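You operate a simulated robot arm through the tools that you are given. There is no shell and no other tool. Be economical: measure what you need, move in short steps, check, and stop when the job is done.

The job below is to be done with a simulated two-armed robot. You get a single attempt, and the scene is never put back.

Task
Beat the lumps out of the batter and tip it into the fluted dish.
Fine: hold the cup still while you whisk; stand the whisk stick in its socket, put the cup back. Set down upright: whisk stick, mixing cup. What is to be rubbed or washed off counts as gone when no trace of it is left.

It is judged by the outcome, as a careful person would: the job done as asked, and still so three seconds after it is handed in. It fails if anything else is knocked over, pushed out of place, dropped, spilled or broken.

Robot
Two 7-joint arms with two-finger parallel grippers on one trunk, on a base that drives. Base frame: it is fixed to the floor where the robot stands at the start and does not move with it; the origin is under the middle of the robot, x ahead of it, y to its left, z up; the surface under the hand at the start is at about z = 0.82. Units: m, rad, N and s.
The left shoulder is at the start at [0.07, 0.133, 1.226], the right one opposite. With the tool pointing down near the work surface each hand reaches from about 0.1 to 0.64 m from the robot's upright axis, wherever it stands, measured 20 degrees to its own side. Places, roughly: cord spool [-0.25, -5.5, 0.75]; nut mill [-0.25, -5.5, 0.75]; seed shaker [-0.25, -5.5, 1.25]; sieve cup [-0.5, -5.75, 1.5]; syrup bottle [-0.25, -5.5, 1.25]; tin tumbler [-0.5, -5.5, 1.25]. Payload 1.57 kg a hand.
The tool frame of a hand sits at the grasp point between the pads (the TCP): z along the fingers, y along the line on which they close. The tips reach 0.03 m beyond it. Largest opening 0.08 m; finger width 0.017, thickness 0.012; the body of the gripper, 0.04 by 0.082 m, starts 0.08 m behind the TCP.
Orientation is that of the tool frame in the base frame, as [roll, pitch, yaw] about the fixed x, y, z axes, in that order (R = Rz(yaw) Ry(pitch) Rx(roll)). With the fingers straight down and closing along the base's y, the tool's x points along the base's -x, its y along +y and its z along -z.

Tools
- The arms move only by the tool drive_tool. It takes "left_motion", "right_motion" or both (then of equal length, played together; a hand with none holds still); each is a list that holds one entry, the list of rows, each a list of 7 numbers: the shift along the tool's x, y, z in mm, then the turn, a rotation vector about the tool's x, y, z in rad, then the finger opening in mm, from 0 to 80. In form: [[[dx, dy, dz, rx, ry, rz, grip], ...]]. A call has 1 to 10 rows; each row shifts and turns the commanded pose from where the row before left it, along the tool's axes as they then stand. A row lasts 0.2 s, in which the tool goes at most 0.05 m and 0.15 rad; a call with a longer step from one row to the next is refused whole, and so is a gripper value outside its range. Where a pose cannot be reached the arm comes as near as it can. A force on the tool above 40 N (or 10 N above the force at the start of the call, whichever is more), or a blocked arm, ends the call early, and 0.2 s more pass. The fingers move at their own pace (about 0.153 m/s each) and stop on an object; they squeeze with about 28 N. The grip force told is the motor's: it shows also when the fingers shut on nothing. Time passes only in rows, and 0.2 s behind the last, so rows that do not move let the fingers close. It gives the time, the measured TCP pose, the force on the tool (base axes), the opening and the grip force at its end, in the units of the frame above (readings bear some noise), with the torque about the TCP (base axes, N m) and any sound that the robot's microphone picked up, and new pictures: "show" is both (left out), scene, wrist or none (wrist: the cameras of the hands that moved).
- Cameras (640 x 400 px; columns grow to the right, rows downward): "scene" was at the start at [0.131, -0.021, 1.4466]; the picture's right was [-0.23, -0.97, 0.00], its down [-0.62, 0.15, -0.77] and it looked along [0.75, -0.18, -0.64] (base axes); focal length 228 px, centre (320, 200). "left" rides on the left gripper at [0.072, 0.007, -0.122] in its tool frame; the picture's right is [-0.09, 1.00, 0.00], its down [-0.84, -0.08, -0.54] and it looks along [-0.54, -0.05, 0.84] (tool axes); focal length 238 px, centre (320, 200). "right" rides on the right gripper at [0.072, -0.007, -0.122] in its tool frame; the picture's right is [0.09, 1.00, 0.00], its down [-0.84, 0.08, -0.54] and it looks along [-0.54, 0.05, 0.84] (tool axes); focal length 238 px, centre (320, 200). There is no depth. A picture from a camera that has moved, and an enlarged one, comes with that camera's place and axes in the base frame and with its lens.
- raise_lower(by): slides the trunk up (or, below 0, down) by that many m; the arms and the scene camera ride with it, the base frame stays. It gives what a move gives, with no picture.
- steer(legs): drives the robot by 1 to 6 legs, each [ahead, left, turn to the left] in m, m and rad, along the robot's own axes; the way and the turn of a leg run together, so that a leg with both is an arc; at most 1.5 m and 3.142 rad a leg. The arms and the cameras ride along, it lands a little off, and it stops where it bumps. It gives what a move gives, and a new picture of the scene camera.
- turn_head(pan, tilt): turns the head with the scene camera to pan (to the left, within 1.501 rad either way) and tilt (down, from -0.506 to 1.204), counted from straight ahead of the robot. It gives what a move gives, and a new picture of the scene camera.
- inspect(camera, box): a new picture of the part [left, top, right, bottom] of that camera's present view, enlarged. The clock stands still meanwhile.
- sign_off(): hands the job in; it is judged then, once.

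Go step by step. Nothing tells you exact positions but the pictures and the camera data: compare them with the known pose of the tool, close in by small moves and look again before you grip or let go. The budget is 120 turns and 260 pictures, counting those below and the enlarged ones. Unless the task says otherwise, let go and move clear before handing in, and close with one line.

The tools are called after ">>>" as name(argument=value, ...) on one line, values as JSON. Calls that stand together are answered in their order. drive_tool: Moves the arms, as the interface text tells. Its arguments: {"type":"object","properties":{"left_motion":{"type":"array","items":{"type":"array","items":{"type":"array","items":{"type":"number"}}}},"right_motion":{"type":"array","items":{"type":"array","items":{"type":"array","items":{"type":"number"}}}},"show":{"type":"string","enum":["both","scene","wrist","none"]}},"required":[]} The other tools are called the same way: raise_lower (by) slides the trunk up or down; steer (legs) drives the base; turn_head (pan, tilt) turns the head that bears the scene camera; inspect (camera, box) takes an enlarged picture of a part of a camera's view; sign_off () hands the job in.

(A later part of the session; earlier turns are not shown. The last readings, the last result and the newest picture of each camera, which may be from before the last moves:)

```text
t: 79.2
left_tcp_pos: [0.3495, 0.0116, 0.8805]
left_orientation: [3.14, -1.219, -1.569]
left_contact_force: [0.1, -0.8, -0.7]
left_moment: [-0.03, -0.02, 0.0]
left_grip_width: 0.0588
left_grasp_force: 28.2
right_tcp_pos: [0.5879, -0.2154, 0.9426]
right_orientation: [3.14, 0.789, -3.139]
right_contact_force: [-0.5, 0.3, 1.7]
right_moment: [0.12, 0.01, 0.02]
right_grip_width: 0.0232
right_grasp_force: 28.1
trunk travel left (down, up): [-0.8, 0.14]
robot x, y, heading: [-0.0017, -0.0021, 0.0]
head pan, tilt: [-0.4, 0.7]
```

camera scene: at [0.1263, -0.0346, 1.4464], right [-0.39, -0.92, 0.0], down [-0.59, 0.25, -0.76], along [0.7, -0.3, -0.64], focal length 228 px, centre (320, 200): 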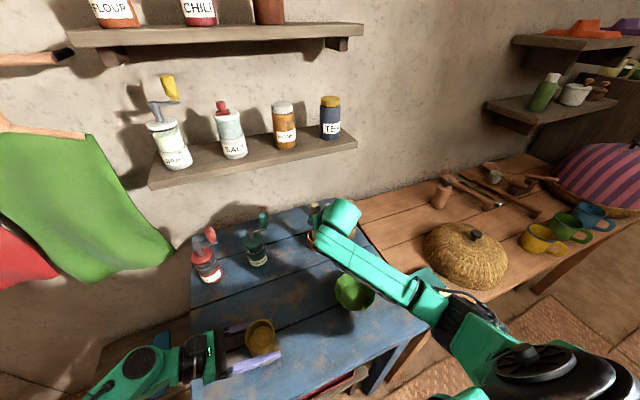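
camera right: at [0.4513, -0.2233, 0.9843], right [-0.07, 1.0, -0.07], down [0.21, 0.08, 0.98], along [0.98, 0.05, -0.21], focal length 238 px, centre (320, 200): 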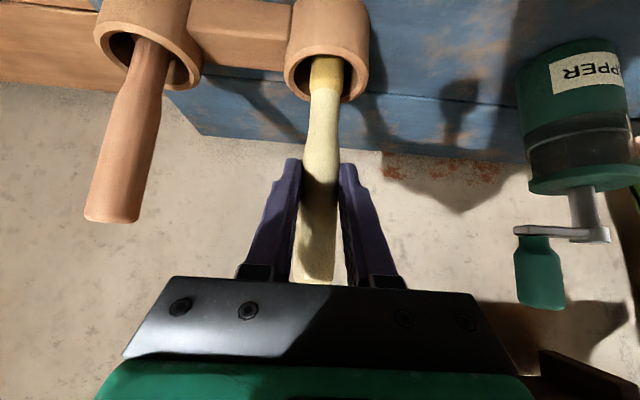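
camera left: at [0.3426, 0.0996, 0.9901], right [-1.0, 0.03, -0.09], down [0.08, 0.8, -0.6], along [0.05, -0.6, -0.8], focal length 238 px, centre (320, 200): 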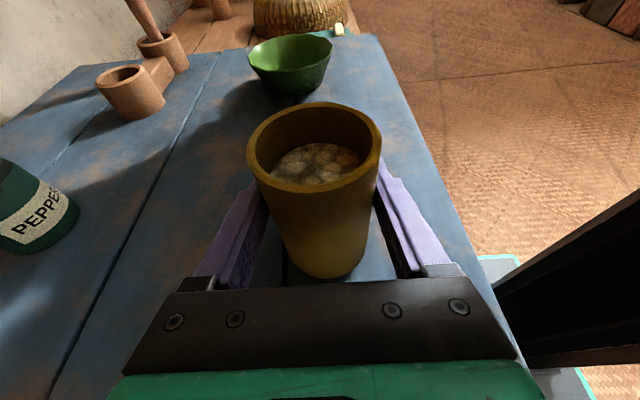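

>>> drive_tool(right_motion=[[[1, 0, 1, 0, 0, 0, 0], [0, 0, 0, 0, 0, 0, 30], [0, 0, 0, 0, 0, 0, 45], [0, 0, 0, 0, 0, 0, 80], [0, 0, 0, 0, 0, 0, 80], [22, 0, -22, 0, 0, 0, 80], [22, 0, -22, 0, 0, 0, 80], [22, 0, -22, 0, 0, 0, 80], [0, 0, 0, 0, 0, 0, 80]]])

>>> inspect(camera="scene", box=[290, 190, 370, 260])

```text
t: 81.2
left_tcp_pos: [0.3486, 0.0101, 0.8801]
left_orientation: [3.139, -1.219, -1.568]
left_contact_force: [-0.8, -0.3, 0.0]
left_moment: [0.08, 0.02, 0.02]
left_grip_width: 0.0586
left_grasp_force: 27.8
right_tcp_pos: [0.4956, -0.2171, 0.9379]
right_orientation: [3.142, 0.787, -3.137]
right_contact_force: [0.0, 0.6, -0.9]
right_moment: [-0.01, 0.01, 0.0]
right_grip_width: 0.0801
right_grasp_force: 0.1
trunk travel left (down, up): [-0.8, 0.14]
robot x, y, heading: [-0.0012, 0.0011, 0.0]
head pan, tilt: [-0.4, 0.7]
camera scene: at [0.1269, -0.0344, 1.4464], right [-0.39, -0.92, 0.0], down [-0.59, 0.25, -0.76], along [0.7, -0.3, -0.64], focal length 228 px, centre (320, 200)
camera right: at [0.3591, -0.2243, 0.9732], right [-0.07, 1.0, -0.07], down [0.21, 0.08, 0.98], along [0.98, 0.05, -0.21], focal length 238 px, centre (320, 200)
```

scene: 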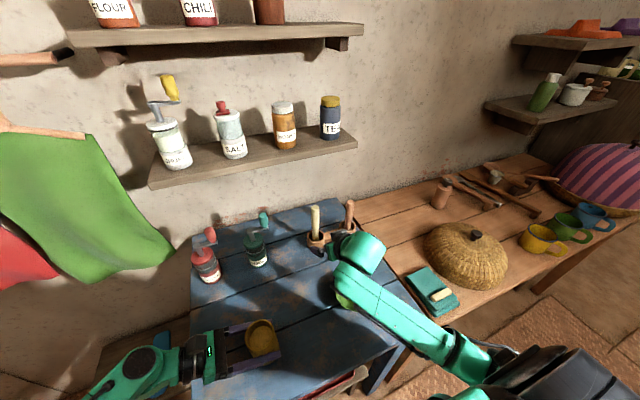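
right: 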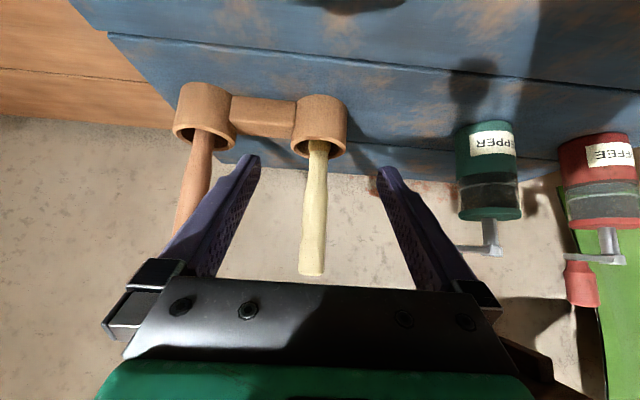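

```text
5.71 times, centred on (330, 225) of scene
camera zoom: at [0.1269, -0.0344, 1.4464], right [-0.39, -0.92, 0.0], down [-0.59, 0.25, -0.76], along [0.7, -0.3, -0.64], focal length 1304 px, centre (263, 57)
```

zoom: 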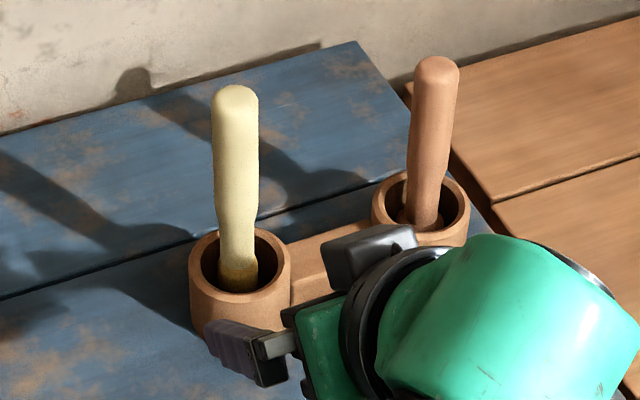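

>>> drive_tool(right_motion=[[[-25, 0, -25, 0, 0, 0, 80], [-25, -15, -25, 0, 0, 0, 80], [-25, -20, -25, 0, 0, 0, 80], [-25, -25, -25, 0, 0, 0, 80], [-25, -25, -25, 0, 0, 0, 80], [-25, -25, -25, 0, 0, 0, 80], [0, -25, -10, 0, 0.1, 0, 80], [0, -25, -10, 0, 0.1, 0, 80], [0, 0, 0, 0, 0, 0, 80]]], show="none")

>>> drive_tool(right_motion=[[[0, 0, -12, 0, 0.13, 0, 80], [0, 0, -12, 0, 0.13, 0, 80], [0, 0, -12, 0, 0.13, 0, 80], [0, 0, -12, 0, 0.13, 0, 80], [0, 0, -12, 0, 0.07, 0, 80], [0, 0, 0, 0, 0, 0, 80]]], show="none")

>>> turn_head(pan=-0.25, tilt=0.85)

```text
t: 83.2
left_tcp_pos: [0.3497, 0.011, 0.8802]
left_orientation: [3.139, -1.218, -1.57]
left_contact_force: [0.5, -1.1, 0.6]
left_moment: [0.02, -0.02, -0.01]
left_grip_width: 0.0586
left_grasp_force: 28.4
right_tcp_pos: [0.481, -0.3761, 1.1679]
right_orientation: [-3.141, 0.588, -3.139]
right_contact_force: [0.0, -0.2, -0.1]
right_moment: [0.04, 0.01, 0.03]
right_grip_width: 0.0802
right_grasp_force: 0.1
trunk travel left (down, up): [-0.8, 0.14]
robot x, y, heading: [0.0027, -0.0001, 0.001]
head pan, tilt: [-0.4, 0.7]
```

```text
t: 84.6
left_tcp_pos: [0.3499, 0.011, 0.8816]
left_orientation: [3.14, -1.218, -1.57]
left_contact_force: [-0.4, 0.8, 0.9]
left_moment: [0.06, -0.06, 0.04]
left_grip_width: 0.0587
left_grasp_force: 28.0
right_tcp_pos: [0.4614, -0.3768, 1.2245]
right_orientation: [3.14, -0.004, -3.139]
right_contact_force: [-0.5, 0.1, -0.7]
right_moment: [-0.03, 0.0, 0.0]
right_grip_width: 0.0798
right_grasp_force: 0.0
trunk travel left (down, up): [-0.8, 0.14]
robot x, y, heading: [-0.0004, 0.0004, -0.003]
head pan, tilt: [-0.4, 0.7]
```

```text
t: 85.3
left_tcp_pos: [0.3498, 0.0101, 0.8801]
left_orientation: [3.14, -1.219, -1.571]
left_contact_force: [0.6, -0.5, 0.1]
left_moment: [-0.04, -0.06, -0.01]
left_grip_width: 0.0589
left_grasp_force: 27.4
right_tcp_pos: [0.4628, -0.3765, 1.2236]
right_orientation: [-3.14, -0.001, -3.138]
right_contact_force: [-0.4, 0.0, 0.2]
right_moment: [0.0, -0.01, -0.04]
right_grip_width: 0.08
right_grasp_force: 0.1
trunk travel left (down, up): [-0.8, 0.14]
robot x, y, heading: [-0.0003, 0.0031, 0.003]
head pan, tilt: [-0.25, 0.85]
camera scene: at [0.124, -0.021, 1.4341], right [-0.25, -0.97, 0.0], down [-0.73, 0.19, -0.66], along [0.64, -0.16, -0.75], focal length 228 px, centre (320, 200)
```

scene: 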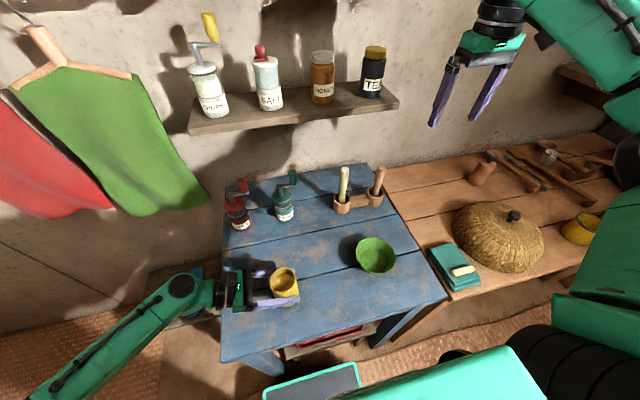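

>>> drive_tool(left_motion=[[[18.8, 0, -6.9, 0, 0, 0, 30], [18.8, 0, -6.9, 0, 0, 0, 30], [18.8, 0, -6.9, 0, 0, 0, 30], [18.8, 0, -6.9, 0, 0, 0, 30], [0, 0, 0, 0, 0, 0, 30]]])

```text
t: 86.5
left_tcp_pos: [0.35, 0.0093, 0.9618]
left_orientation: [3.138, -1.218, -1.567]
left_contact_force: [0.0, 0.3, -0.8]
left_moment: [0.03, -0.01, 0.04]
left_grip_width: 0.0586
left_grasp_force: 28.2
right_tcp_pos: [0.464, -0.3757, 1.2239]
right_orientation: [3.141, -0.003, -3.138]
right_contact_force: [-0.7, 0.5, -0.2]
right_moment: [0.02, 0.01, -0.04]
right_grip_width: 0.0799
right_grasp_force: 0.1
trunk travel left (down, up): [-0.8, 0.14]
robot x, y, heading: [-0.0008, 0.0018, 0.0]
head pan, tilt: [-0.25, 0.85]
camera scene: at [0.1242, -0.0207, 1.4341], right [-0.25, -0.97, 0.0], down [-0.73, 0.19, -0.66], along [0.64, -0.16, -0.75], focal length 228 px, centre (320, 200)
camera left: at [0.3434, 0.0985, 1.0714], right [-1.0, 0.03, -0.09], down [0.08, 0.8, -0.6], along [0.05, -0.6, -0.8], focal length 238 px, centre (320, 200)
```

scene: 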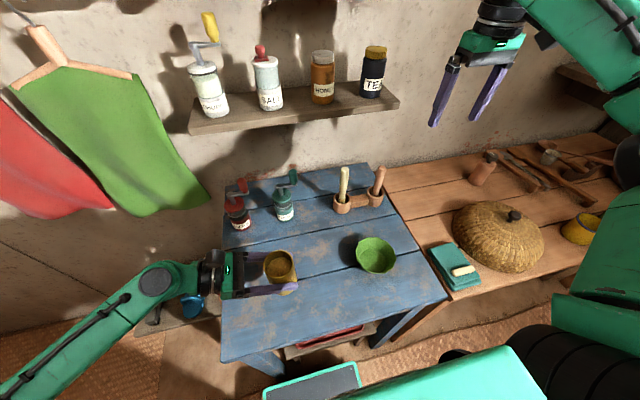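
left: 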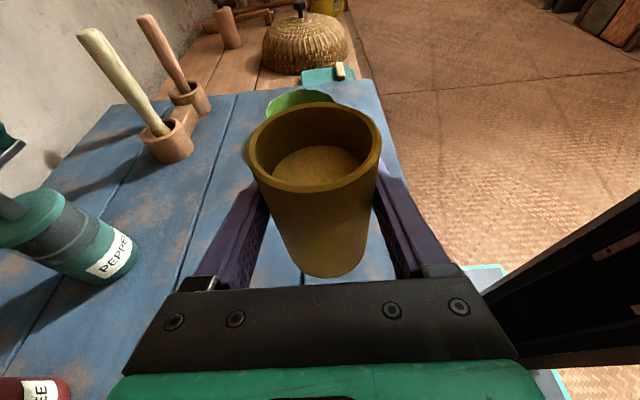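

>>> drive_tool(left_motion=[[[8, -6.3, 25, 0, 0, 0, 30], [8, -6.3, 25, 0, 0, 0, 30], [8, -6.3, 25, 0, 0, 0, 30], [8, -6.3, 25, 0, 0, 0, 30], [8, -6.3, 25, 0, 0, 0, 30], [8, -6.3, 25, 0, 0, 0, 30], [8, -6.3, 25, 0, 0, 0, 30], [8, -6.3, 25, 0, 0, 0, 30], [8, -6.3, 25, 0, 0, 0, 30], [8, -6.3, 25, 0, 0, 0, 30]]])

>>> inspect(camera="scene", box=[300, 180, 460, 310])

```text
t: 88.7
left_tcp_pos: [0.4144, -0.2544, 0.9514]
left_orientation: [3.14, -1.217, -1.57]
left_contact_force: [0.1, -0.8, -1.6]
left_moment: [-0.02, -0.03, -0.01]
left_grip_width: 0.0589
left_grasp_force: 28.1
right_tcp_pos: [0.4636, -0.377, 1.2231]
right_orientation: [3.14, -0.003, -3.139]
right_contact_force: [0.3, -1.2, -0.1]
right_moment: [0.02, 0.0, 0.02]
right_grip_width: 0.0797
right_grasp_force: 0.0
trunk travel left (down, up): [-0.8, 0.14]
robot x, y, heading: [0.0022, 0.0019, -0.002]
head pan, tilt: [-0.25, 0.85]
camera scene: at [0.1244, -0.0225, 1.434], right [-0.25, -0.97, 0.0], down [-0.73, 0.19, -0.66], along [0.64, -0.16, -0.75], focal length 228 px, centre (320, 200)
camera left: at [0.4083, -0.1661, 1.0597], right [-1.0, 0.03, -0.09], down [0.08, 0.8, -0.6], along [0.05, -0.6, -0.8], focal length 238 px, centre (320, 200)
```

scene: 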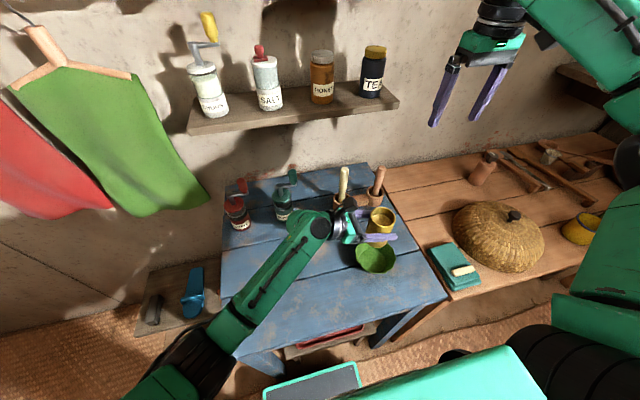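
left: 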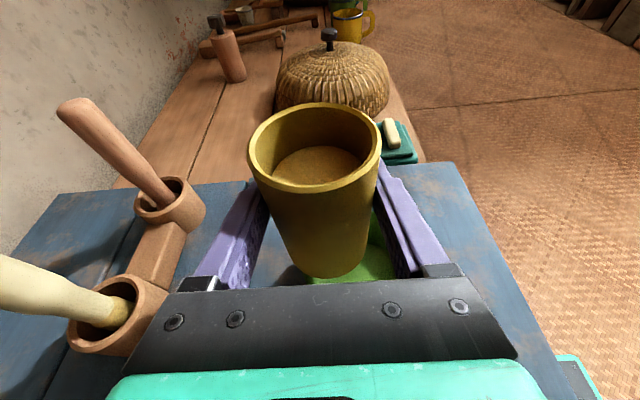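

```text
3.08 times, centred on (380, 245) of scene
camera zoom: at [0.1244, -0.0225, 1.434], right [-0.25, -0.97, 0.0], down [-0.73, 0.19, -0.66], along [0.64, -0.16, -0.75], focal length 702 px, centre (135, 62)
```

zoom: 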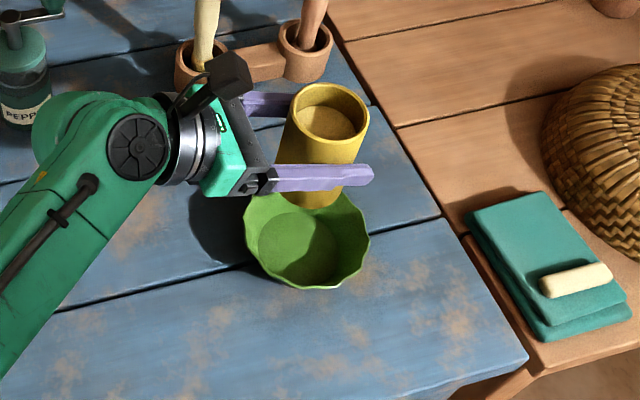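

>>> drive_tool(left_motion=[[[0, 0, 0, 0, 0, 0.12, 30], [0, 0, 0, 0, 0, 0.12, 30], [0, 0, 0, 0, 0, 0.12, 30], [0, 0, 0, 0, 0, 0.12, 30], [0, 0, 0, 0, 0, 0.12, 30], [0, 0, 0, 0, 0, 0, 30]]], show="none")

>>> inspect(camera="scene", box=[320, 180, 440, 290])

```text
t: 90.1
left_tcp_pos: [0.4128, -0.2529, 0.9498]
left_orientation: [-2.15, -0.885, -2.675]
left_contact_force: [0.2, 0.5, -1.8]
left_moment: [0.0, 0.02, 0.0]
left_grip_width: 0.0586
left_grasp_force: 28.0
right_tcp_pos: [0.4625, -0.3753, 1.2236]
right_orientation: [3.141, -0.002, -3.138]
right_contact_force: [0.0, -0.3, 0.3]
right_moment: [-0.01, 0.0, 0.01]
right_grip_width: 0.0798
right_grasp_force: 0.0
trunk travel left (down, up): [-0.8, 0.14]
robot x, y, heading: [-0.0012, -0.0013, 0.001]
head pan, tilt: [-0.25, 0.85]
```

```text
3.64 times, centred on (380, 235) of scene
camera zoom: at [0.1242, -0.0209, 1.4341], right [-0.25, -0.97, 0.0], down [-0.73, 0.19, -0.66], along [0.64, -0.16, -0.75], focal length 830 px, centre (102, 73)
```

zoom: 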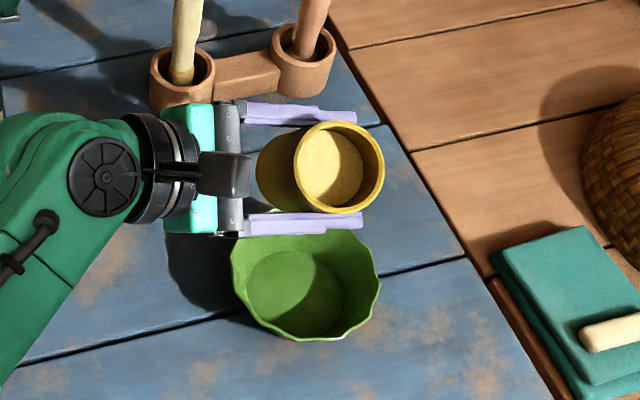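

>>> drive_tool(left_motion=[[[0, 0, 0, 0, 0, 0.07, 30], [0, 0, 0, 0, 0, 0.07, 30], [0, 0, 0, 0, 0, 0.07, 30], [0, 0, 0, 0, 0, 0.07, 30], [0, 0, 0, 0, 0, 0.07, 30], [0, 0, 0, 0, 0, 0.07, 30], [0, 0, 0, 0, 0, 0.07, 30], [0, 0, 0, 0, 0, 0, 30]]], show="none")

>>> inspect(camera="scene", box=[320, 180, 440, 290])

```text
t: 91.9
left_tcp_pos: [0.4139, -0.2513, 0.9501]
left_orientation: [-1.965, -0.449, -2.964]
left_contact_force: [0.3, -0.1, -1.4]
left_moment: [-0.02, -0.01, 0.0]
left_grip_width: 0.0587
left_grasp_force: 27.5
right_tcp_pos: [0.4629, -0.3754, 1.2234]
right_orientation: [3.141, -0.004, -3.141]
right_contact_force: [0.0, 0.1, 1.2]
right_moment: [0.01, -0.01, 0.03]
right_grip_width: 0.08
right_grasp_force: 0.1
trunk travel left (down, up): [-0.8, 0.14]
robot x, y, heading: [-0.0012, 0.001, -0.0]
head pan, tilt: [-0.25, 0.85]
```

```text
3.64 times, centred on (380, 235) of scene
camera zoom: at [0.1242, -0.021, 1.4341], right [-0.25, -0.97, 0.0], down [-0.73, 0.19, -0.66], along [0.64, -0.16, -0.75], focal length 830 px, centre (102, 73)
```

zoom: 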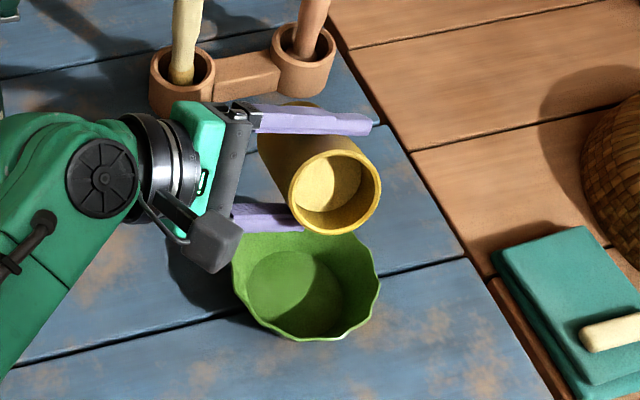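

>>> drive_tool(left_motion=[[[0, 0, 0, 0, 0, 0.07, 30], [0, 0, 0, 0, 0, 0.07, 30], [0, 0, 0, 0, 0, 0.07, 30], [0, 0, 0, 0, 0, 0.07, 30], [0, 0, 0, 0, 0, 0.07, 30], [0, 0, 0, 0, 0, 0.07, 30], [0, 0, 0, 0, 0, 0, 30], [0, 0, 0, 0, 0, 0, 30]]], show="none")

>>> inspect(camera="scene", box=[320, 180, 440, 290])

```text
t: 93.7
left_tcp_pos: [0.4125, -0.2534, 0.9489]
left_orientation: [-1.926, -0.057, -3.121]
left_contact_force: [-0.1, 0.0, -2.2]
left_moment: [0.01, 0.0, 0.0]
left_grip_width: 0.0586
left_grasp_force: 27.7
right_tcp_pos: [0.4621, -0.3768, 1.2238]
right_orientation: [-3.141, -0.005, -3.136]
right_contact_force: [0.3, 0.0, 0.5]
right_moment: [-0.01, 0.01, 0.03]
right_grip_width: 0.0803
right_grasp_force: 0.1
trunk travel left (down, up): [-0.8, 0.14]
robot x, y, heading: [0.0007, 0.0003, -0.006]
head pan, tilt: [-0.25, 0.85]
```

```text
3.64 times, centred on (380, 235) of scene
camera zoom: at [0.1242, -0.021, 1.4341], right [-0.25, -0.97, 0.0], down [-0.73, 0.19, -0.66], along [0.64, -0.16, -0.75], focal length 830 px, centre (102, 73)
```

zoom: 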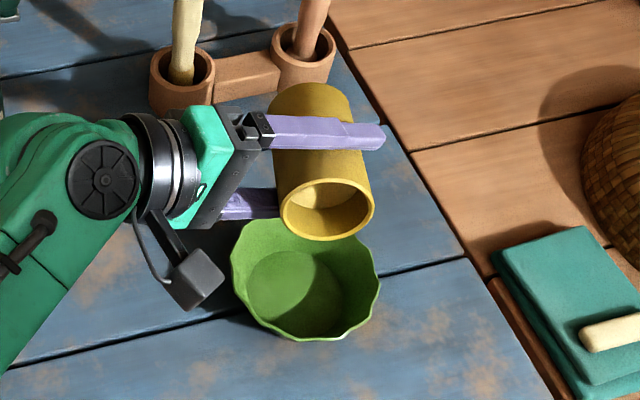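

>>> drive_tool(left_motion=[[[0, 0, 0, 0, 0, 0.07, 30], [0, 0, 0, 0, 0, 0.07, 30], [0, 0, 0, 0, 0, 0.07, 30], [0, 0, 0, 0, 0, 0.07, 30], [0, 0, 0, 0, 0, 0.07, 30], [0, 0, 0, 0, 0, 0.07, 30], [0, 0, 0, 0, 0, 0, 30], [0, 0, 0, 0, 0, 0, 30], [0, 0, 0, 0, 0, 0, 30]]], show="none")

>>> inspect(camera="scene", box=[320, 180, 440, 290])

```text
t: 95.7
left_tcp_pos: [0.4124, -0.2534, 0.948]
left_orientation: [-1.946, 0.335, 3.012]
left_contact_force: [0.5, -0.3, -1.2]
left_moment: [-0.02, 0.04, 0.0]
left_grip_width: 0.0588
left_grasp_force: 28.2
right_tcp_pos: [0.4622, -0.3755, 1.2231]
right_orientation: [3.141, -0.003, -3.139]
right_contact_force: [-0.8, 0.4, 0.4]
right_moment: [-0.03, 0.01, 0.01]
right_grip_width: 0.08
right_grasp_force: 0.1
trunk travel left (down, up): [-0.8, 0.14]
robot x, y, heading: [0.0021, 0.0029, 0.0]
head pan, tilt: [-0.25, 0.85]
```

```text
3.64 times, centred on (380, 235) of scene
camera zoom: at [0.1242, -0.021, 1.4341], right [-0.25, -0.97, 0.0], down [-0.73, 0.19, -0.66], along [0.64, -0.16, -0.75], focal length 830 px, centre (102, 73)
```

zoom: 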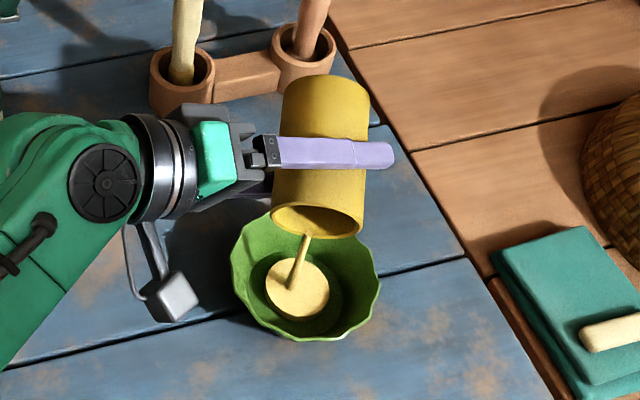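

Pouring lands in the dish. Hold, tipping a bit further to drain.

>>> drive_tool(left_motion=[[[0, 0, 0, 0, 0, 0, 30], [0, 0, 0, 0, 0, 0, 30], [0, 0, 0, 0, 0, 0, 30], [0, 0, 0, 0, 0, 0, 30], [0, 0, 0, 0, 0, 0.06, 30], [0, 0, 0, 0, 0, 0.06, 30], [0, 0, 0, 0, 0, 0.06, 30], [0, 0, 0, 0, 0, 0, 30], [0, 0, 0, 0, 0, 0, 30], [0, 0, 0, 0, 0, 0, 30]]], show="none")

>>> inspect(camera="scene", box=[320, 180, 440, 290])

```text
t: 97.9
left_tcp_pos: [0.4133, -0.2532, 0.9494]
left_orientation: [-1.975, 0.502, 2.94]
left_contact_force: [-0.6, -0.2, -0.8]
left_moment: [0.01, 0.02, 0.01]
left_grip_width: 0.0584
left_grasp_force: 27.9
right_tcp_pos: [0.4623, -0.3748, 1.2243]
right_orientation: [3.141, -0.004, -3.138]
right_contact_force: [-1.2, 0.4, 0.1]
right_moment: [-0.03, 0.02, 0.0]
right_grip_width: 0.0801
right_grasp_force: 0.1
trunk travel left (down, up): [-0.8, 0.14]
robot x, y, heading: [-0.0009, 0.0001, 0.003]
head pan, tilt: [-0.25, 0.85]
```

```text
3.64 times, centred on (380, 235) of scene
camera zoom: at [0.1242, -0.021, 1.4341], right [-0.25, -0.97, 0.0], down [-0.73, 0.19, -0.66], along [0.64, -0.16, -0.75], focal length 830 px, centre (102, 73)
```

zoom: 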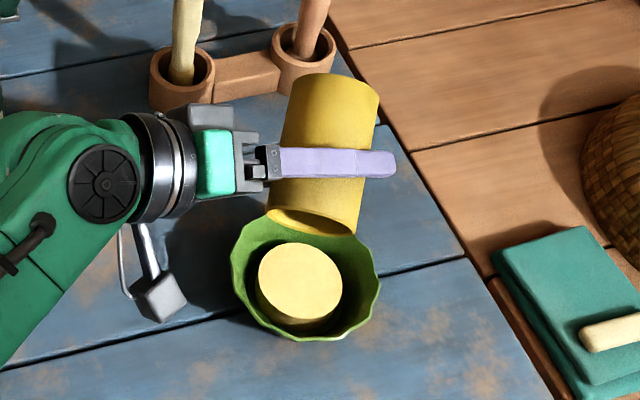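

>>> drive_tool(left_motion=[[[0, 0, 0, 0, 0, 0.06, 30], [0, 0, 0, 0, 0, 0.06, 30], [0, 0, 0, 0, 0, 0.06, 30], [0, 0, 0, 0, 0, 0, 30], [0, 0, 0, 0, 0, 0, 30], [0, 0, 0, 0, 0, 0, 30], [0, 0, 0, 0, 0, 0, 30], [0, 0, 0, 0, 0, 0, 30]]], show="none")

>>> drive_tool(left_motion=[[[0, 0, 0, 0, 0, -0.13, 30], [0, 0, 0, 0, 0, -0.13, 30], [0, 0, 0, 0, 0, -0.13, 30], [0, 0, 0, 0, 0, -0.13, 30], [0, 0, 0, 0, 0, -0.13, 30], [0, 0, 0, 0, 0, -0.13, 30], [0, 0, 0, 0, 0, -0.13, 30], [0, 0, 0, 0, 0, -0.13, 30], [0, 0, 0, 0, 0, -0.13, 30], [0, 0, 0, 0, 0, 0, 30]]], show="none")

>>> inspect(camera="scene", box=[320, 180, 440, 290])

```text
t: 99.7
left_tcp_pos: [0.4139, -0.2535, 0.9487]
left_orientation: [-2.025, 0.665, 2.849]
left_contact_force: [-0.1, 0.2, -1.1]
left_moment: [0.02, 0.03, -0.01]
left_grip_width: 0.0587
left_grasp_force: 28.3
right_tcp_pos: [0.4633, -0.3761, 1.2244]
right_orientation: [-3.141, -0.003, -3.139]
right_contact_force: [0.3, -0.7, 0.1]
right_moment: [0.05, 0.0, 0.01]
right_grip_width: 0.08
right_grasp_force: 0.0
trunk travel left (down, up): [-0.8, 0.14]
robot x, y, heading: [0.0029, -0.0021, -0.002]
head pan, tilt: [-0.25, 0.85]
```

```text
t: 102.1
left_tcp_pos: [0.4289, -0.231, 0.9337]
left_orientation: [-2.009, -0.394, -2.931]
left_contact_force: [0.3, -0.3, -1.2]
left_moment: [0.02, 0.09, 0.0]
left_grip_width: 0.0585
left_grasp_force: 27.7
right_tcp_pos: [0.4635, -0.3758, 1.2243]
right_orientation: [3.141, -0.003, -3.139]
right_contact_force: [-0.7, 0.5, -1.4]
right_moment: [-0.02, 0.0, 0.0]
right_grip_width: 0.0799
right_grasp_force: 0.2
trunk travel left (down, up): [-0.8, 0.14]
robot x, y, heading: [-0.0012, -0.0013, -0.0]
head pan, tilt: [-0.25, 0.85]
stopped in row 10 (left hand): the arm was blocked; the commanded pose is now the measured one
```

```text
3.64 times, centred on (380, 235) of scene
camera zoom: at [0.1243, -0.0209, 1.4341], right [-0.25, -0.97, 0.0], down [-0.73, 0.19, -0.66], along [0.64, -0.16, -0.75], focal length 830 px, centre (102, 73)
```

zoom: 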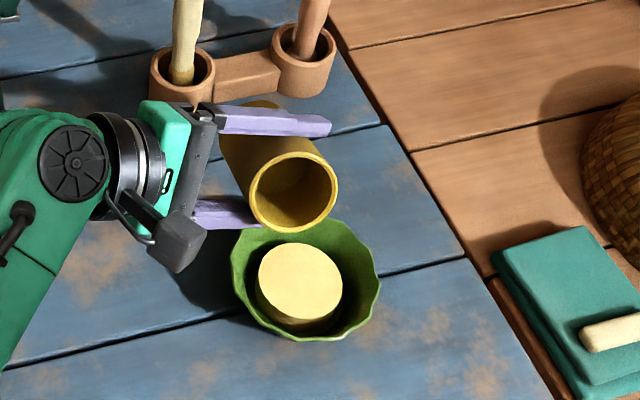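

>>> drive_tool(left_motion=[[[7.7, -16.7, -7.8, 0, 0, 0, 30], [7.7, -16.7, -7.8, 0, 0, 0, 30], [0, 0, 0, 0, 0, 0, 30]]])

```text
t: 102.9
left_tcp_pos: [0.4293, -0.2294, 0.9729]
left_orientation: [-2.011, -0.394, -2.929]
left_contact_force: [-0.3, 0.6, -0.8]
left_moment: [0.01, 0.07, 0.0]
left_grip_width: 0.0588
left_grasp_force: 28.4
right_tcp_pos: [0.4626, -0.3762, 1.2239]
right_orientation: [-3.141, -0.003, -3.138]
right_contact_force: [0.4, 0.0, 0.9]
right_moment: [0.0, 0.01, 0.0]
right_grip_width: 0.08
right_grasp_force: 0.1
trunk travel left (down, up): [-0.8, 0.14]
robot x, y, heading: [-0.001, -0.0008, -0.001]
head pan, tilt: [-0.25, 0.85]
camera scene: at [0.1244, -0.021, 1.4341], right [-0.25, -0.97, 0.0], down [-0.73, 0.19, -0.66], along [0.64, -0.16, -0.75], focal length 228 px, centre (320, 200)
camera left: at [0.3577, -0.1301, 1.0427], right [-0.34, 0.36, -0.87], down [0.77, 0.63, -0.04], along [0.53, -0.68, -0.5], focal length 238 px, centre (320, 200)
```

scene: 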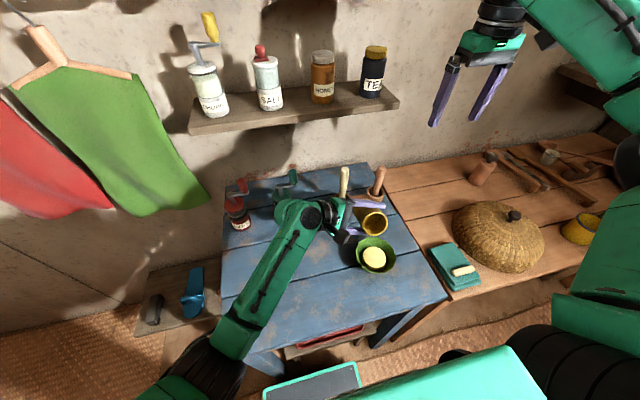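
left: 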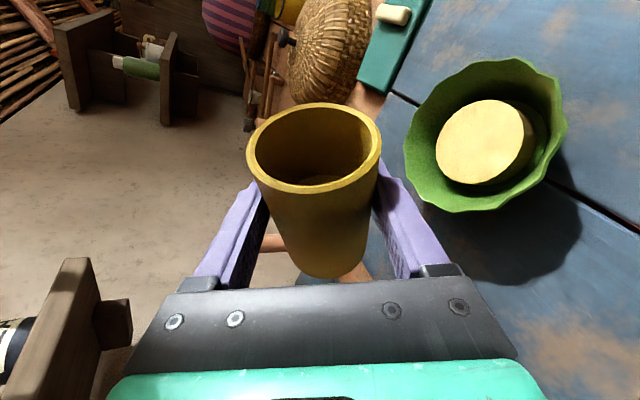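

>>> inspect(camera="scene", box=[220, 160, 400, 280])

>>> inspect(camera="left", box=[230, 80, 400, 220])

```text
3.33 times, centred on (310, 220) of scene
camera zoom: at [0.1244, -0.021, 1.4341], right [-0.25, -0.97, 0.0], down [-0.73, 0.19, -0.66], along [0.64, -0.16, -0.75], focal length 761 px, centre (353, 133)
```

zoom: 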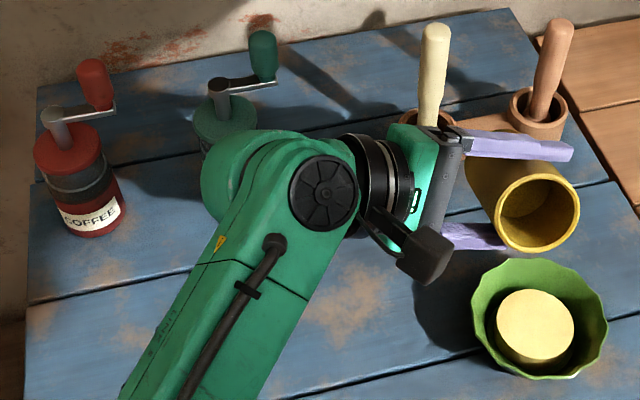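

```text
2.86 times, centred on (315, 150) of left
camera zoom: at [0.3577, -0.1301, 1.0427], right [-0.34, 0.36, -0.87], down [0.77, 0.63, -0.04], along [0.53, -0.68, -0.5], focal length 681 px, centre (334, 343)
```

zoom: 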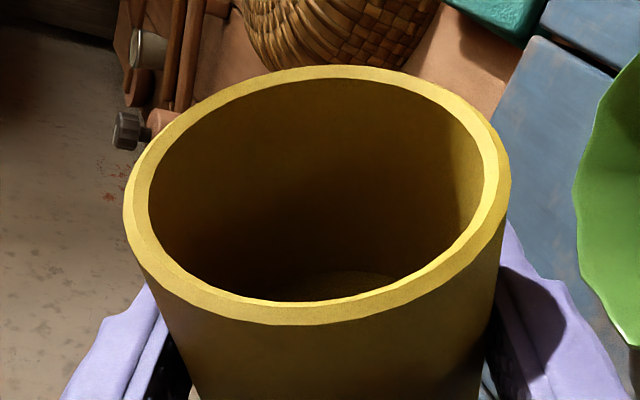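

A little batter may remain in the cup; I'll tip it over the dish again and hold longer.

>>> drive_tool(left_motion=[[[6, 7, 14, 0, 0, 0, 30], [6, 7, 14, 0, 0, 0, 30], [0, 0, 0, 0, 0, 0.12, 30], [0, 0, 0, 0, 0, 0.12, 30], [0, 0, 0, 0, 0, 0.12, 30], [0, 0, 0, 0, 0, 0.12, 30], [0, 0, 0, 0, 0, 0.12, 30], [0, 0, 0, 0, 0, 0.12, 30], [0, 0, 0, 0, 0, 0.12, 30], [0, 0, 0, 0, 0, 0.12, 30]]], show="none")

>>> inspect(camera="scene", box=[220, 160, 400, 280])

```text
t: 105.1
left_tcp_pos: [0.4122, -0.2564, 0.9577]
left_orientation: [-2.026, 0.489, 2.947]
left_contact_force: [0.1, 0.7, -1.2]
left_moment: [0.01, 0.02, -0.01]
left_grip_width: 0.0587
left_grasp_force: 28.3
right_tcp_pos: [0.4627, -0.3757, 1.2242]
right_orientation: [-3.141, -0.004, -3.138]
right_contact_force: [-0.4, 0.6, 0.7]
right_moment: [-0.02, 0.0, 0.02]
right_grip_width: 0.08
right_grasp_force: 0.2
trunk travel left (down, up): [-0.8, 0.14]
robot x, y, heading: [0.0011, 0.0003, 0.002]
head pan, tilt: [-0.25, 0.85]
```

```text
3.33 times, centred on (310, 220) of scene
camera zoom: at [0.1243, -0.0209, 1.4341], right [-0.25, -0.97, 0.0], down [-0.73, 0.19, -0.66], along [0.64, -0.16, -0.75], focal length 761 px, centre (353, 133)
```

zoom: 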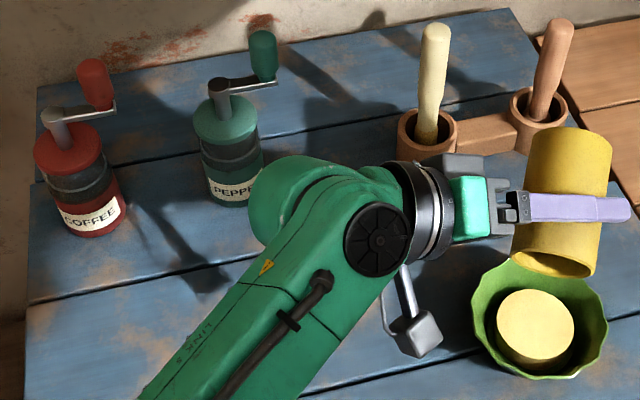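

>>> drive_tool(left_motion=[[[0, 0, 0, 0, 0, 0.12, 30], [0, 0, 0, 0, 0, 0.12, 30], [0, 0, 0, 0, 0, 0.12, 30], [0, 0, 0, 0, 0, 0.12, 30], [0, 0, 0, 0, 0, 0, 30], [0, 0, 0, 0, 0, 0, 30], [0, 0, 0, 0, 0, 0, 30], [0, 0, 0, 0, 0, 0, 30], [0, 0, 0, 0, 0, 0, 30], [0, 0, 0, 0, 0, 0, 30]]])

>>> inspect(camera="scene", box=[320, 180, 440, 290])

```text
t: 107.3
left_tcp_pos: [0.4123, -0.2547, 0.9576]
left_orientation: [-2.241, 0.894, 2.619]
left_contact_force: [-0.4, -0.8, -0.6]
left_moment: [0.05, 0.03, -0.01]
left_grip_width: 0.0588
left_grasp_force: 28.0
right_tcp_pos: [0.4629, -0.3768, 1.2242]
right_orientation: [-3.141, -0.004, -3.137]
right_contact_force: [-0.5, 0.2, 0.0]
right_moment: [-0.01, 0.04, 0.02]
right_grip_width: 0.0798
right_grasp_force: 0.1
trunk travel left (down, up): [-0.8, 0.14]
robot x, y, heading: [-0.0018, 0.0006, -0.002]
head pan, tilt: [-0.25, 0.85]
camera scene: at [0.1242, -0.021, 1.4341], right [-0.25, -0.97, 0.0], down [-0.73, 0.19, -0.66], along [0.64, -0.16, -0.75], focal length 228 px, centre (320, 200)
camera left: at [0.3754, -0.119, 0.9445], right [0.89, 0.2, -0.42], down [0.37, 0.22, 0.9], along [0.27, -0.95, 0.12], focal length 238 px, centre (320, 200)
```

scene: 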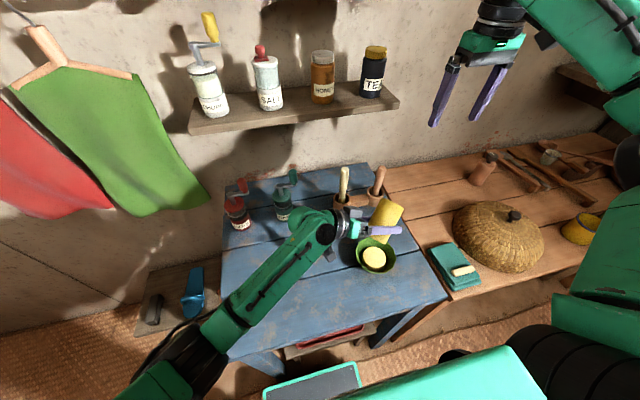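
left: 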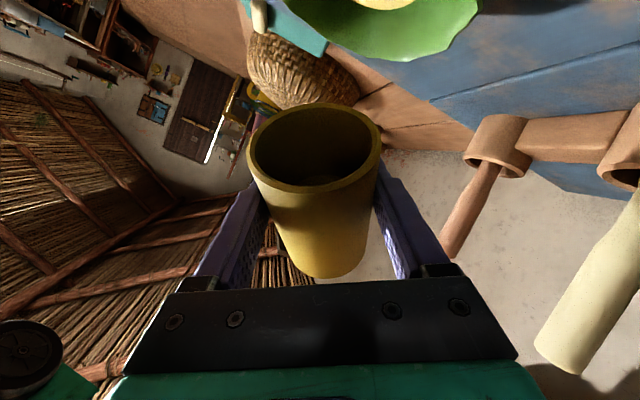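

```text
3.64 times, centred on (380, 235) of scene
camera zoom: at [0.1242, -0.021, 1.4341], right [-0.25, -0.97, 0.0], down [-0.73, 0.19, -0.66], along [0.64, -0.16, -0.75], focal length 830 px, centre (102, 73)
```

zoom: 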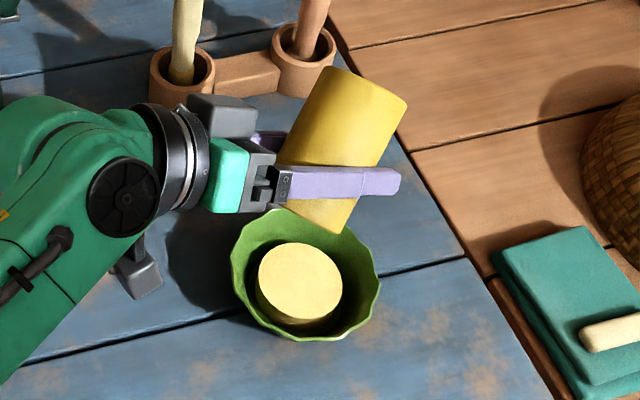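

>>> inspect(camera="left", box=[240, 95, 390, 205])

```text
3.64 times, centred on (315, 150) of left
camera zoom: at [0.3754, -0.119, 0.9445], right [0.89, 0.2, -0.42], down [0.37, 0.22, 0.9], along [0.27, -0.95, 0.12], focal length 867 px, centre (338, 382)
```

zoom: 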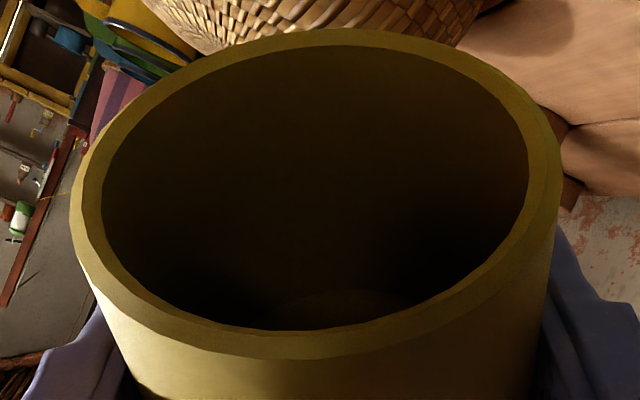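

>>> drive_tool(left_motion=[[[-19.5, -12.3, -9.8, 0, 0, 0, 30], [-19.5, -12.3, -9.8, 0, 0, 0, 30], [0, 0, 0, 0, 0, -0.1, 30], [0, 0, 0, 0, 0, -0.1, 30], [0, 0, 0, 0, 0, -0.1, 30], [0, 0, 0, 0, 0, -0.1, 30], [0, 0, 0, 0, 0, -0.1, 30], [0, 0, 0, 0, 0, -0.1, 30], [0, 0, 0, 0, 0, -0.1, 30], [0, 0, 0, 0, 0, -0.1, 30]]], show="none")

>>> drive_tool(left_motion=[[[0, 0, 0, 0, 0, -0.1, 30], [0, 0, 0, 0, 0, -0.1, 30], [0, 0, 0, 0, 0, -0.1, 30], [0, 0, 0, 0, 0, -0.1, 30], [0, 0, 0, 0, 0, -0.1, 30], [0, 0, 0, 0, 0, -0.1, 30], [0, 0, 0, 0, 0, -0.1, 30], [0, 0, 0, 0, 0, -0.1, 30], [0, 0, 0, 0, 0, 0, 30]]], show="scene")

```text
t: 109.5
left_tcp_pos: [0.4132, -0.2543, 1.0085]
left_orientation: [-1.978, 0.191, 3.092]
left_contact_force: [0.2, -0.4, -2.3]
left_moment: [0.01, 0.05, 0.0]
left_grip_width: 0.0586
left_grasp_force: 27.9
right_tcp_pos: [0.4632, -0.3766, 1.2244]
right_orientation: [-3.141, -0.004, -3.139]
right_contact_force: [0.7, -0.8, -0.3]
right_moment: [-0.01, 0.01, -0.01]
right_grip_width: 0.0801
right_grasp_force: 0.1
trunk travel left (down, up): [-0.8, 0.14]
robot x, y, heading: [-0.0024, 0.001, 0.005]
head pan, tilt: [-0.25, 0.85]
```

```text
t: 111.7
left_tcp_pos: [0.447, -0.2064, 0.9715]
left_orientation: [-2.15, -0.462, -2.745]
left_contact_force: [0.0, -0.5, -2.4]
left_moment: [-0.01, 0.06, 0.01]
left_grip_width: 0.0587
left_grasp_force: 27.8
right_tcp_pos: [0.4631, -0.3753, 1.2247]
right_orientation: [-3.141, -0.004, -3.14]
right_contact_force: [-0.6, 0.5, -0.4]
right_moment: [-0.02, 0.02, 0.01]
right_grip_width: 0.0803
right_grasp_force: 0.0
trunk travel left (down, up): [-0.8, 0.14]
robot x, y, heading: [0.0009, 0.0017, 0.003]
head pan, tilt: [-0.25, 0.85]
stopped in row 9 (left hand): the arm was blocked; the commanded pose is now the measured one
camera scene: at [0.1243, -0.0209, 1.4341], right [-0.25, -0.97, 0.0], down [-0.73, 0.19, -0.66], along [0.64, -0.16, -0.75], focal length 228 px, centre (320, 200)
```

scene: 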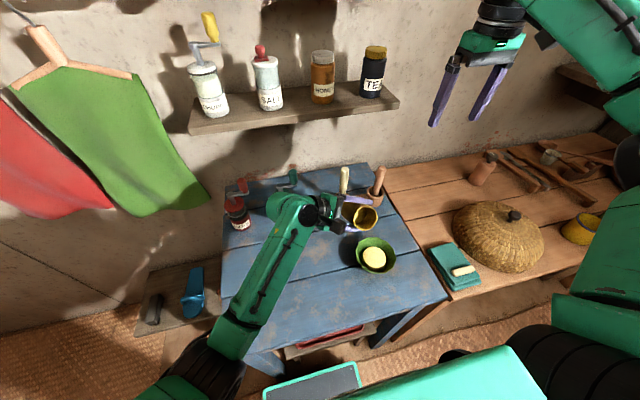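

>>> drive_tool(left_motion=[[[18.7, 11.6, -31.4, 0, 0, 0, 30], [18.7, 11.6, -31.4, 0, 0, 0, 30], [18.7, 11.6, -31.4, 0, 0, 0, 30], [18.7, 11.6, -31.4, 0, 0, 0, 30], [0, 0, 0, 0, 0, 0, 30]]], show="scene")

```text
t: 112.9
left_tcp_pos: [0.3446, -0.1079, 1.0312]
left_orientation: [-2.146, -0.465, -2.75]
left_contact_force: [-0.1, -0.2, -0.9]
left_moment: [-0.01, 0.03, 0.02]
left_grip_width: 0.0586
left_grasp_force: 27.5
right_tcp_pos: [0.4632, -0.3769, 1.2251]
right_orientation: [3.139, -0.004, -3.138]
right_contact_force: [-0.2, 0.3, -0.2]
right_moment: [-0.03, -0.01, -0.04]
right_grip_width: 0.0798
right_grasp_force: 0.0
trunk travel left (down, up): [-0.8, 0.14]
robot x, y, heading: [-0.0003, 0.0009, -0.0]
head pan, tilt: [-0.25, 0.85]
camera scene: at [0.1247, -0.0212, 1.434], right [-0.25, -0.97, 0.0], down [-0.73, 0.19, -0.66], along [0.64, -0.16, -0.75], focal length 228 px, centre (320, 200)
```

scene: 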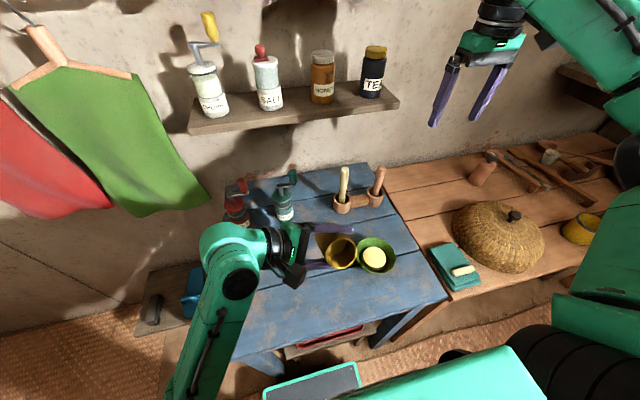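

>>> drive_tool(left_motion=[[[0, 0, 0, -0.001, 0.0245, -0.123, 30], [0, 0, 0, -0.001, 0.0245, -0.123, 30], [0, 0, 0, -0.001, 0.0245, -0.123, 30], [0, 0, 0, -0.001, 0.0245, -0.123, 30], [0, 0, 0, -0.001, 0.0245, -0.123, 30], [0, 0, 0, -0.001, 0.0245, -0.123, 30], [0, 0, 0, -0.001, 0.0245, -0.123, 30], [0, 0, 0, -0.001, 0.0245, -0.123, 30], [0, 0, 0, 0, 0, 0, 30]]])

```text
t: 114.9
left_tcp_pos: [0.3461, -0.1082, 1.0341]
left_orientation: [3.132, -1.224, -1.562]
left_contact_force: [1.2, -0.3, -1.3]
left_moment: [-0.01, 0.0, 0.0]
left_grip_width: 0.0589
left_grasp_force: 27.7
right_tcp_pos: [0.4617, -0.3763, 1.2256]
right_orientation: [-3.141, -0.003, -3.137]
right_contact_force: [0.6, -0.1, -0.2]
right_moment: [0.01, 0.03, 0.0]
right_grip_width: 0.0802
right_grasp_force: 0.0
trunk travel left (down, up): [-0.8, 0.14]
robot x, y, heading: [0.0007, -0.0027, -0.001]
head pan, tilt: [-0.25, 0.85]
camera scene: at [0.1241, -0.0208, 1.4341], right [-0.25, -0.97, 0.0], down [-0.73, 0.19, -0.66], along [0.64, -0.16, -0.75], focal length 228 px, centre (320, 200)
camera left: at [0.3392, -0.0189, 1.1424], right [-1.0, 0.03, -0.08], down [0.07, 0.79, -0.6], along [0.05, -0.61, -0.79], focal length 238 px, centre (320, 200)
```

scene: 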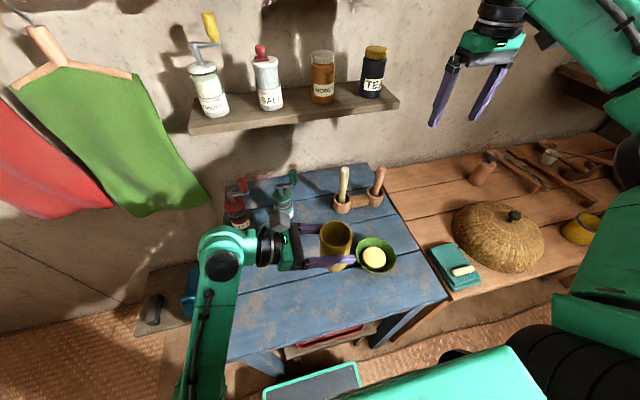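
left: 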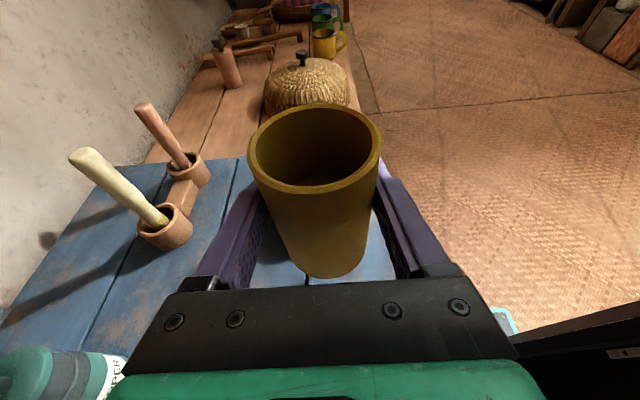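

>>> drive_tool(left_motion=[[[-33.3, -0.8, -13.2, 0, 0, 0, 30], [-33.3, -0.8, -13.2, 0, 0, 0, 30], [-33.3, -0.8, -13.2, 0, 0, 0, 30], [-33.3, -0.8, -13.2, 0, 0, 0, 30], [-33.3, -0.8, -13.2, 0, 0, 0, 30], [0, 0, 0, 0, 0, 0, 30]]])

>>> inspect(camera="left", box=[220, 80, 420, 300])

```text
t: 116.3
left_tcp_pos: [0.3484, 0.0077, 0.9026]
left_orientation: [3.14, -1.22, -1.569]
left_contact_force: [-0.4, -0.6, -1.6]
left_moment: [0.02, 0.01, -0.01]
left_grip_width: 0.0587
left_grasp_force: 27.9
right_tcp_pos: [0.4629, -0.3763, 1.2243]
right_orientation: [3.139, -0.003, -3.139]
right_contact_force: [-0.4, -0.1, 0.2]
right_moment: [0.0, 0.03, -0.01]
right_grip_width: 0.0799
right_grasp_force: 0.1
trunk travel left (down, up): [-0.8, 0.14]
robot x, y, heading: [-0.0019, 0.0016, -0.001]
head pan, tilt: [-0.25, 0.85]
camera scene: at [0.124, -0.0214, 1.4341], right [-0.25, -0.97, 0.0], down [-0.73, 0.19, -0.66], along [0.64, -0.16, -0.75], focal length 228 px, centre (320, 200)
camera left: at [0.3404, 0.0972, 1.0113], right [-1.0, 0.03, -0.09], down [0.08, 0.8, -0.6], along [0.05, -0.6, -0.79], focal length 238 px, centre (320, 200)
```

scene: 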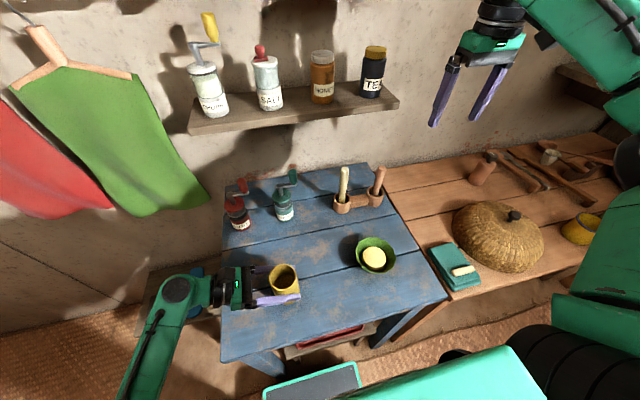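
left: 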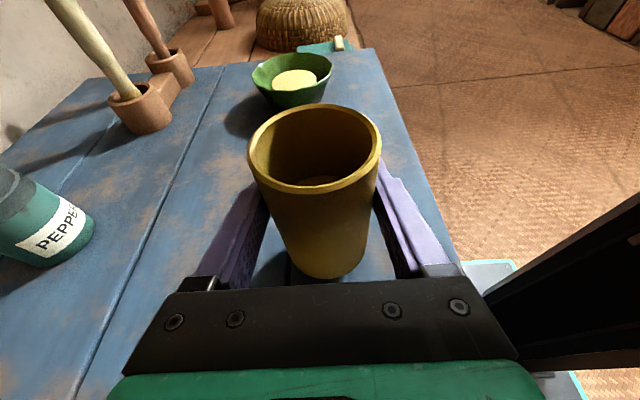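

```text
1.82 times, centred on (320, 190) of left
camera zoom: at [0.3404, 0.0972, 1.0113], right [-1.0, 0.03, -0.09], down [0.08, 0.8, -0.6], along [0.05, -0.6, -0.79], focal length 433 px, centre (320, 218)
```

zoom: 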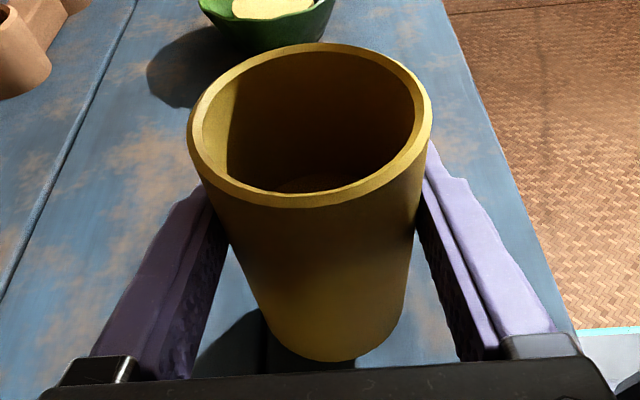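

>>> drive_tool(left_motion=[[[-7, -0.5, 1.5, 0, 0, 0, 30], [-7, -0.5, 1.5, 0, 0, 0, 30], [-6.5, -0.5, 1.5, 0, 0, 0, 30], [0, 0, 0, 0, 0, 0, 30], [0, 0, 0, 0, 0, 0, 30]]], show="none")

```text
t: 117.5
left_tcp_pos: [0.3499, 0.0105, 0.8821]
left_orientation: [-3.131, -1.224, -1.579]
left_contact_force: [3.4, -1.1, 21.6]
left_moment: [0.41, 0.07, -0.05]
left_grip_width: 0.0589
left_grasp_force: 28.0
right_tcp_pos: [0.4606, -0.3759, 1.2244]
right_orientation: [3.139, -0.001, -3.136]
right_contact_force: [0.0, 0.2, 0.1]
right_moment: [0.01, 0.0, 0.02]
right_grip_width: 0.0802
right_grasp_force: 0.1
trunk travel left (down, up): [-0.8, 0.14]
robot x, y, heading: [0.0009, 0.0018, -0.001]
head pan, tilt: [-0.25, 0.85]
```

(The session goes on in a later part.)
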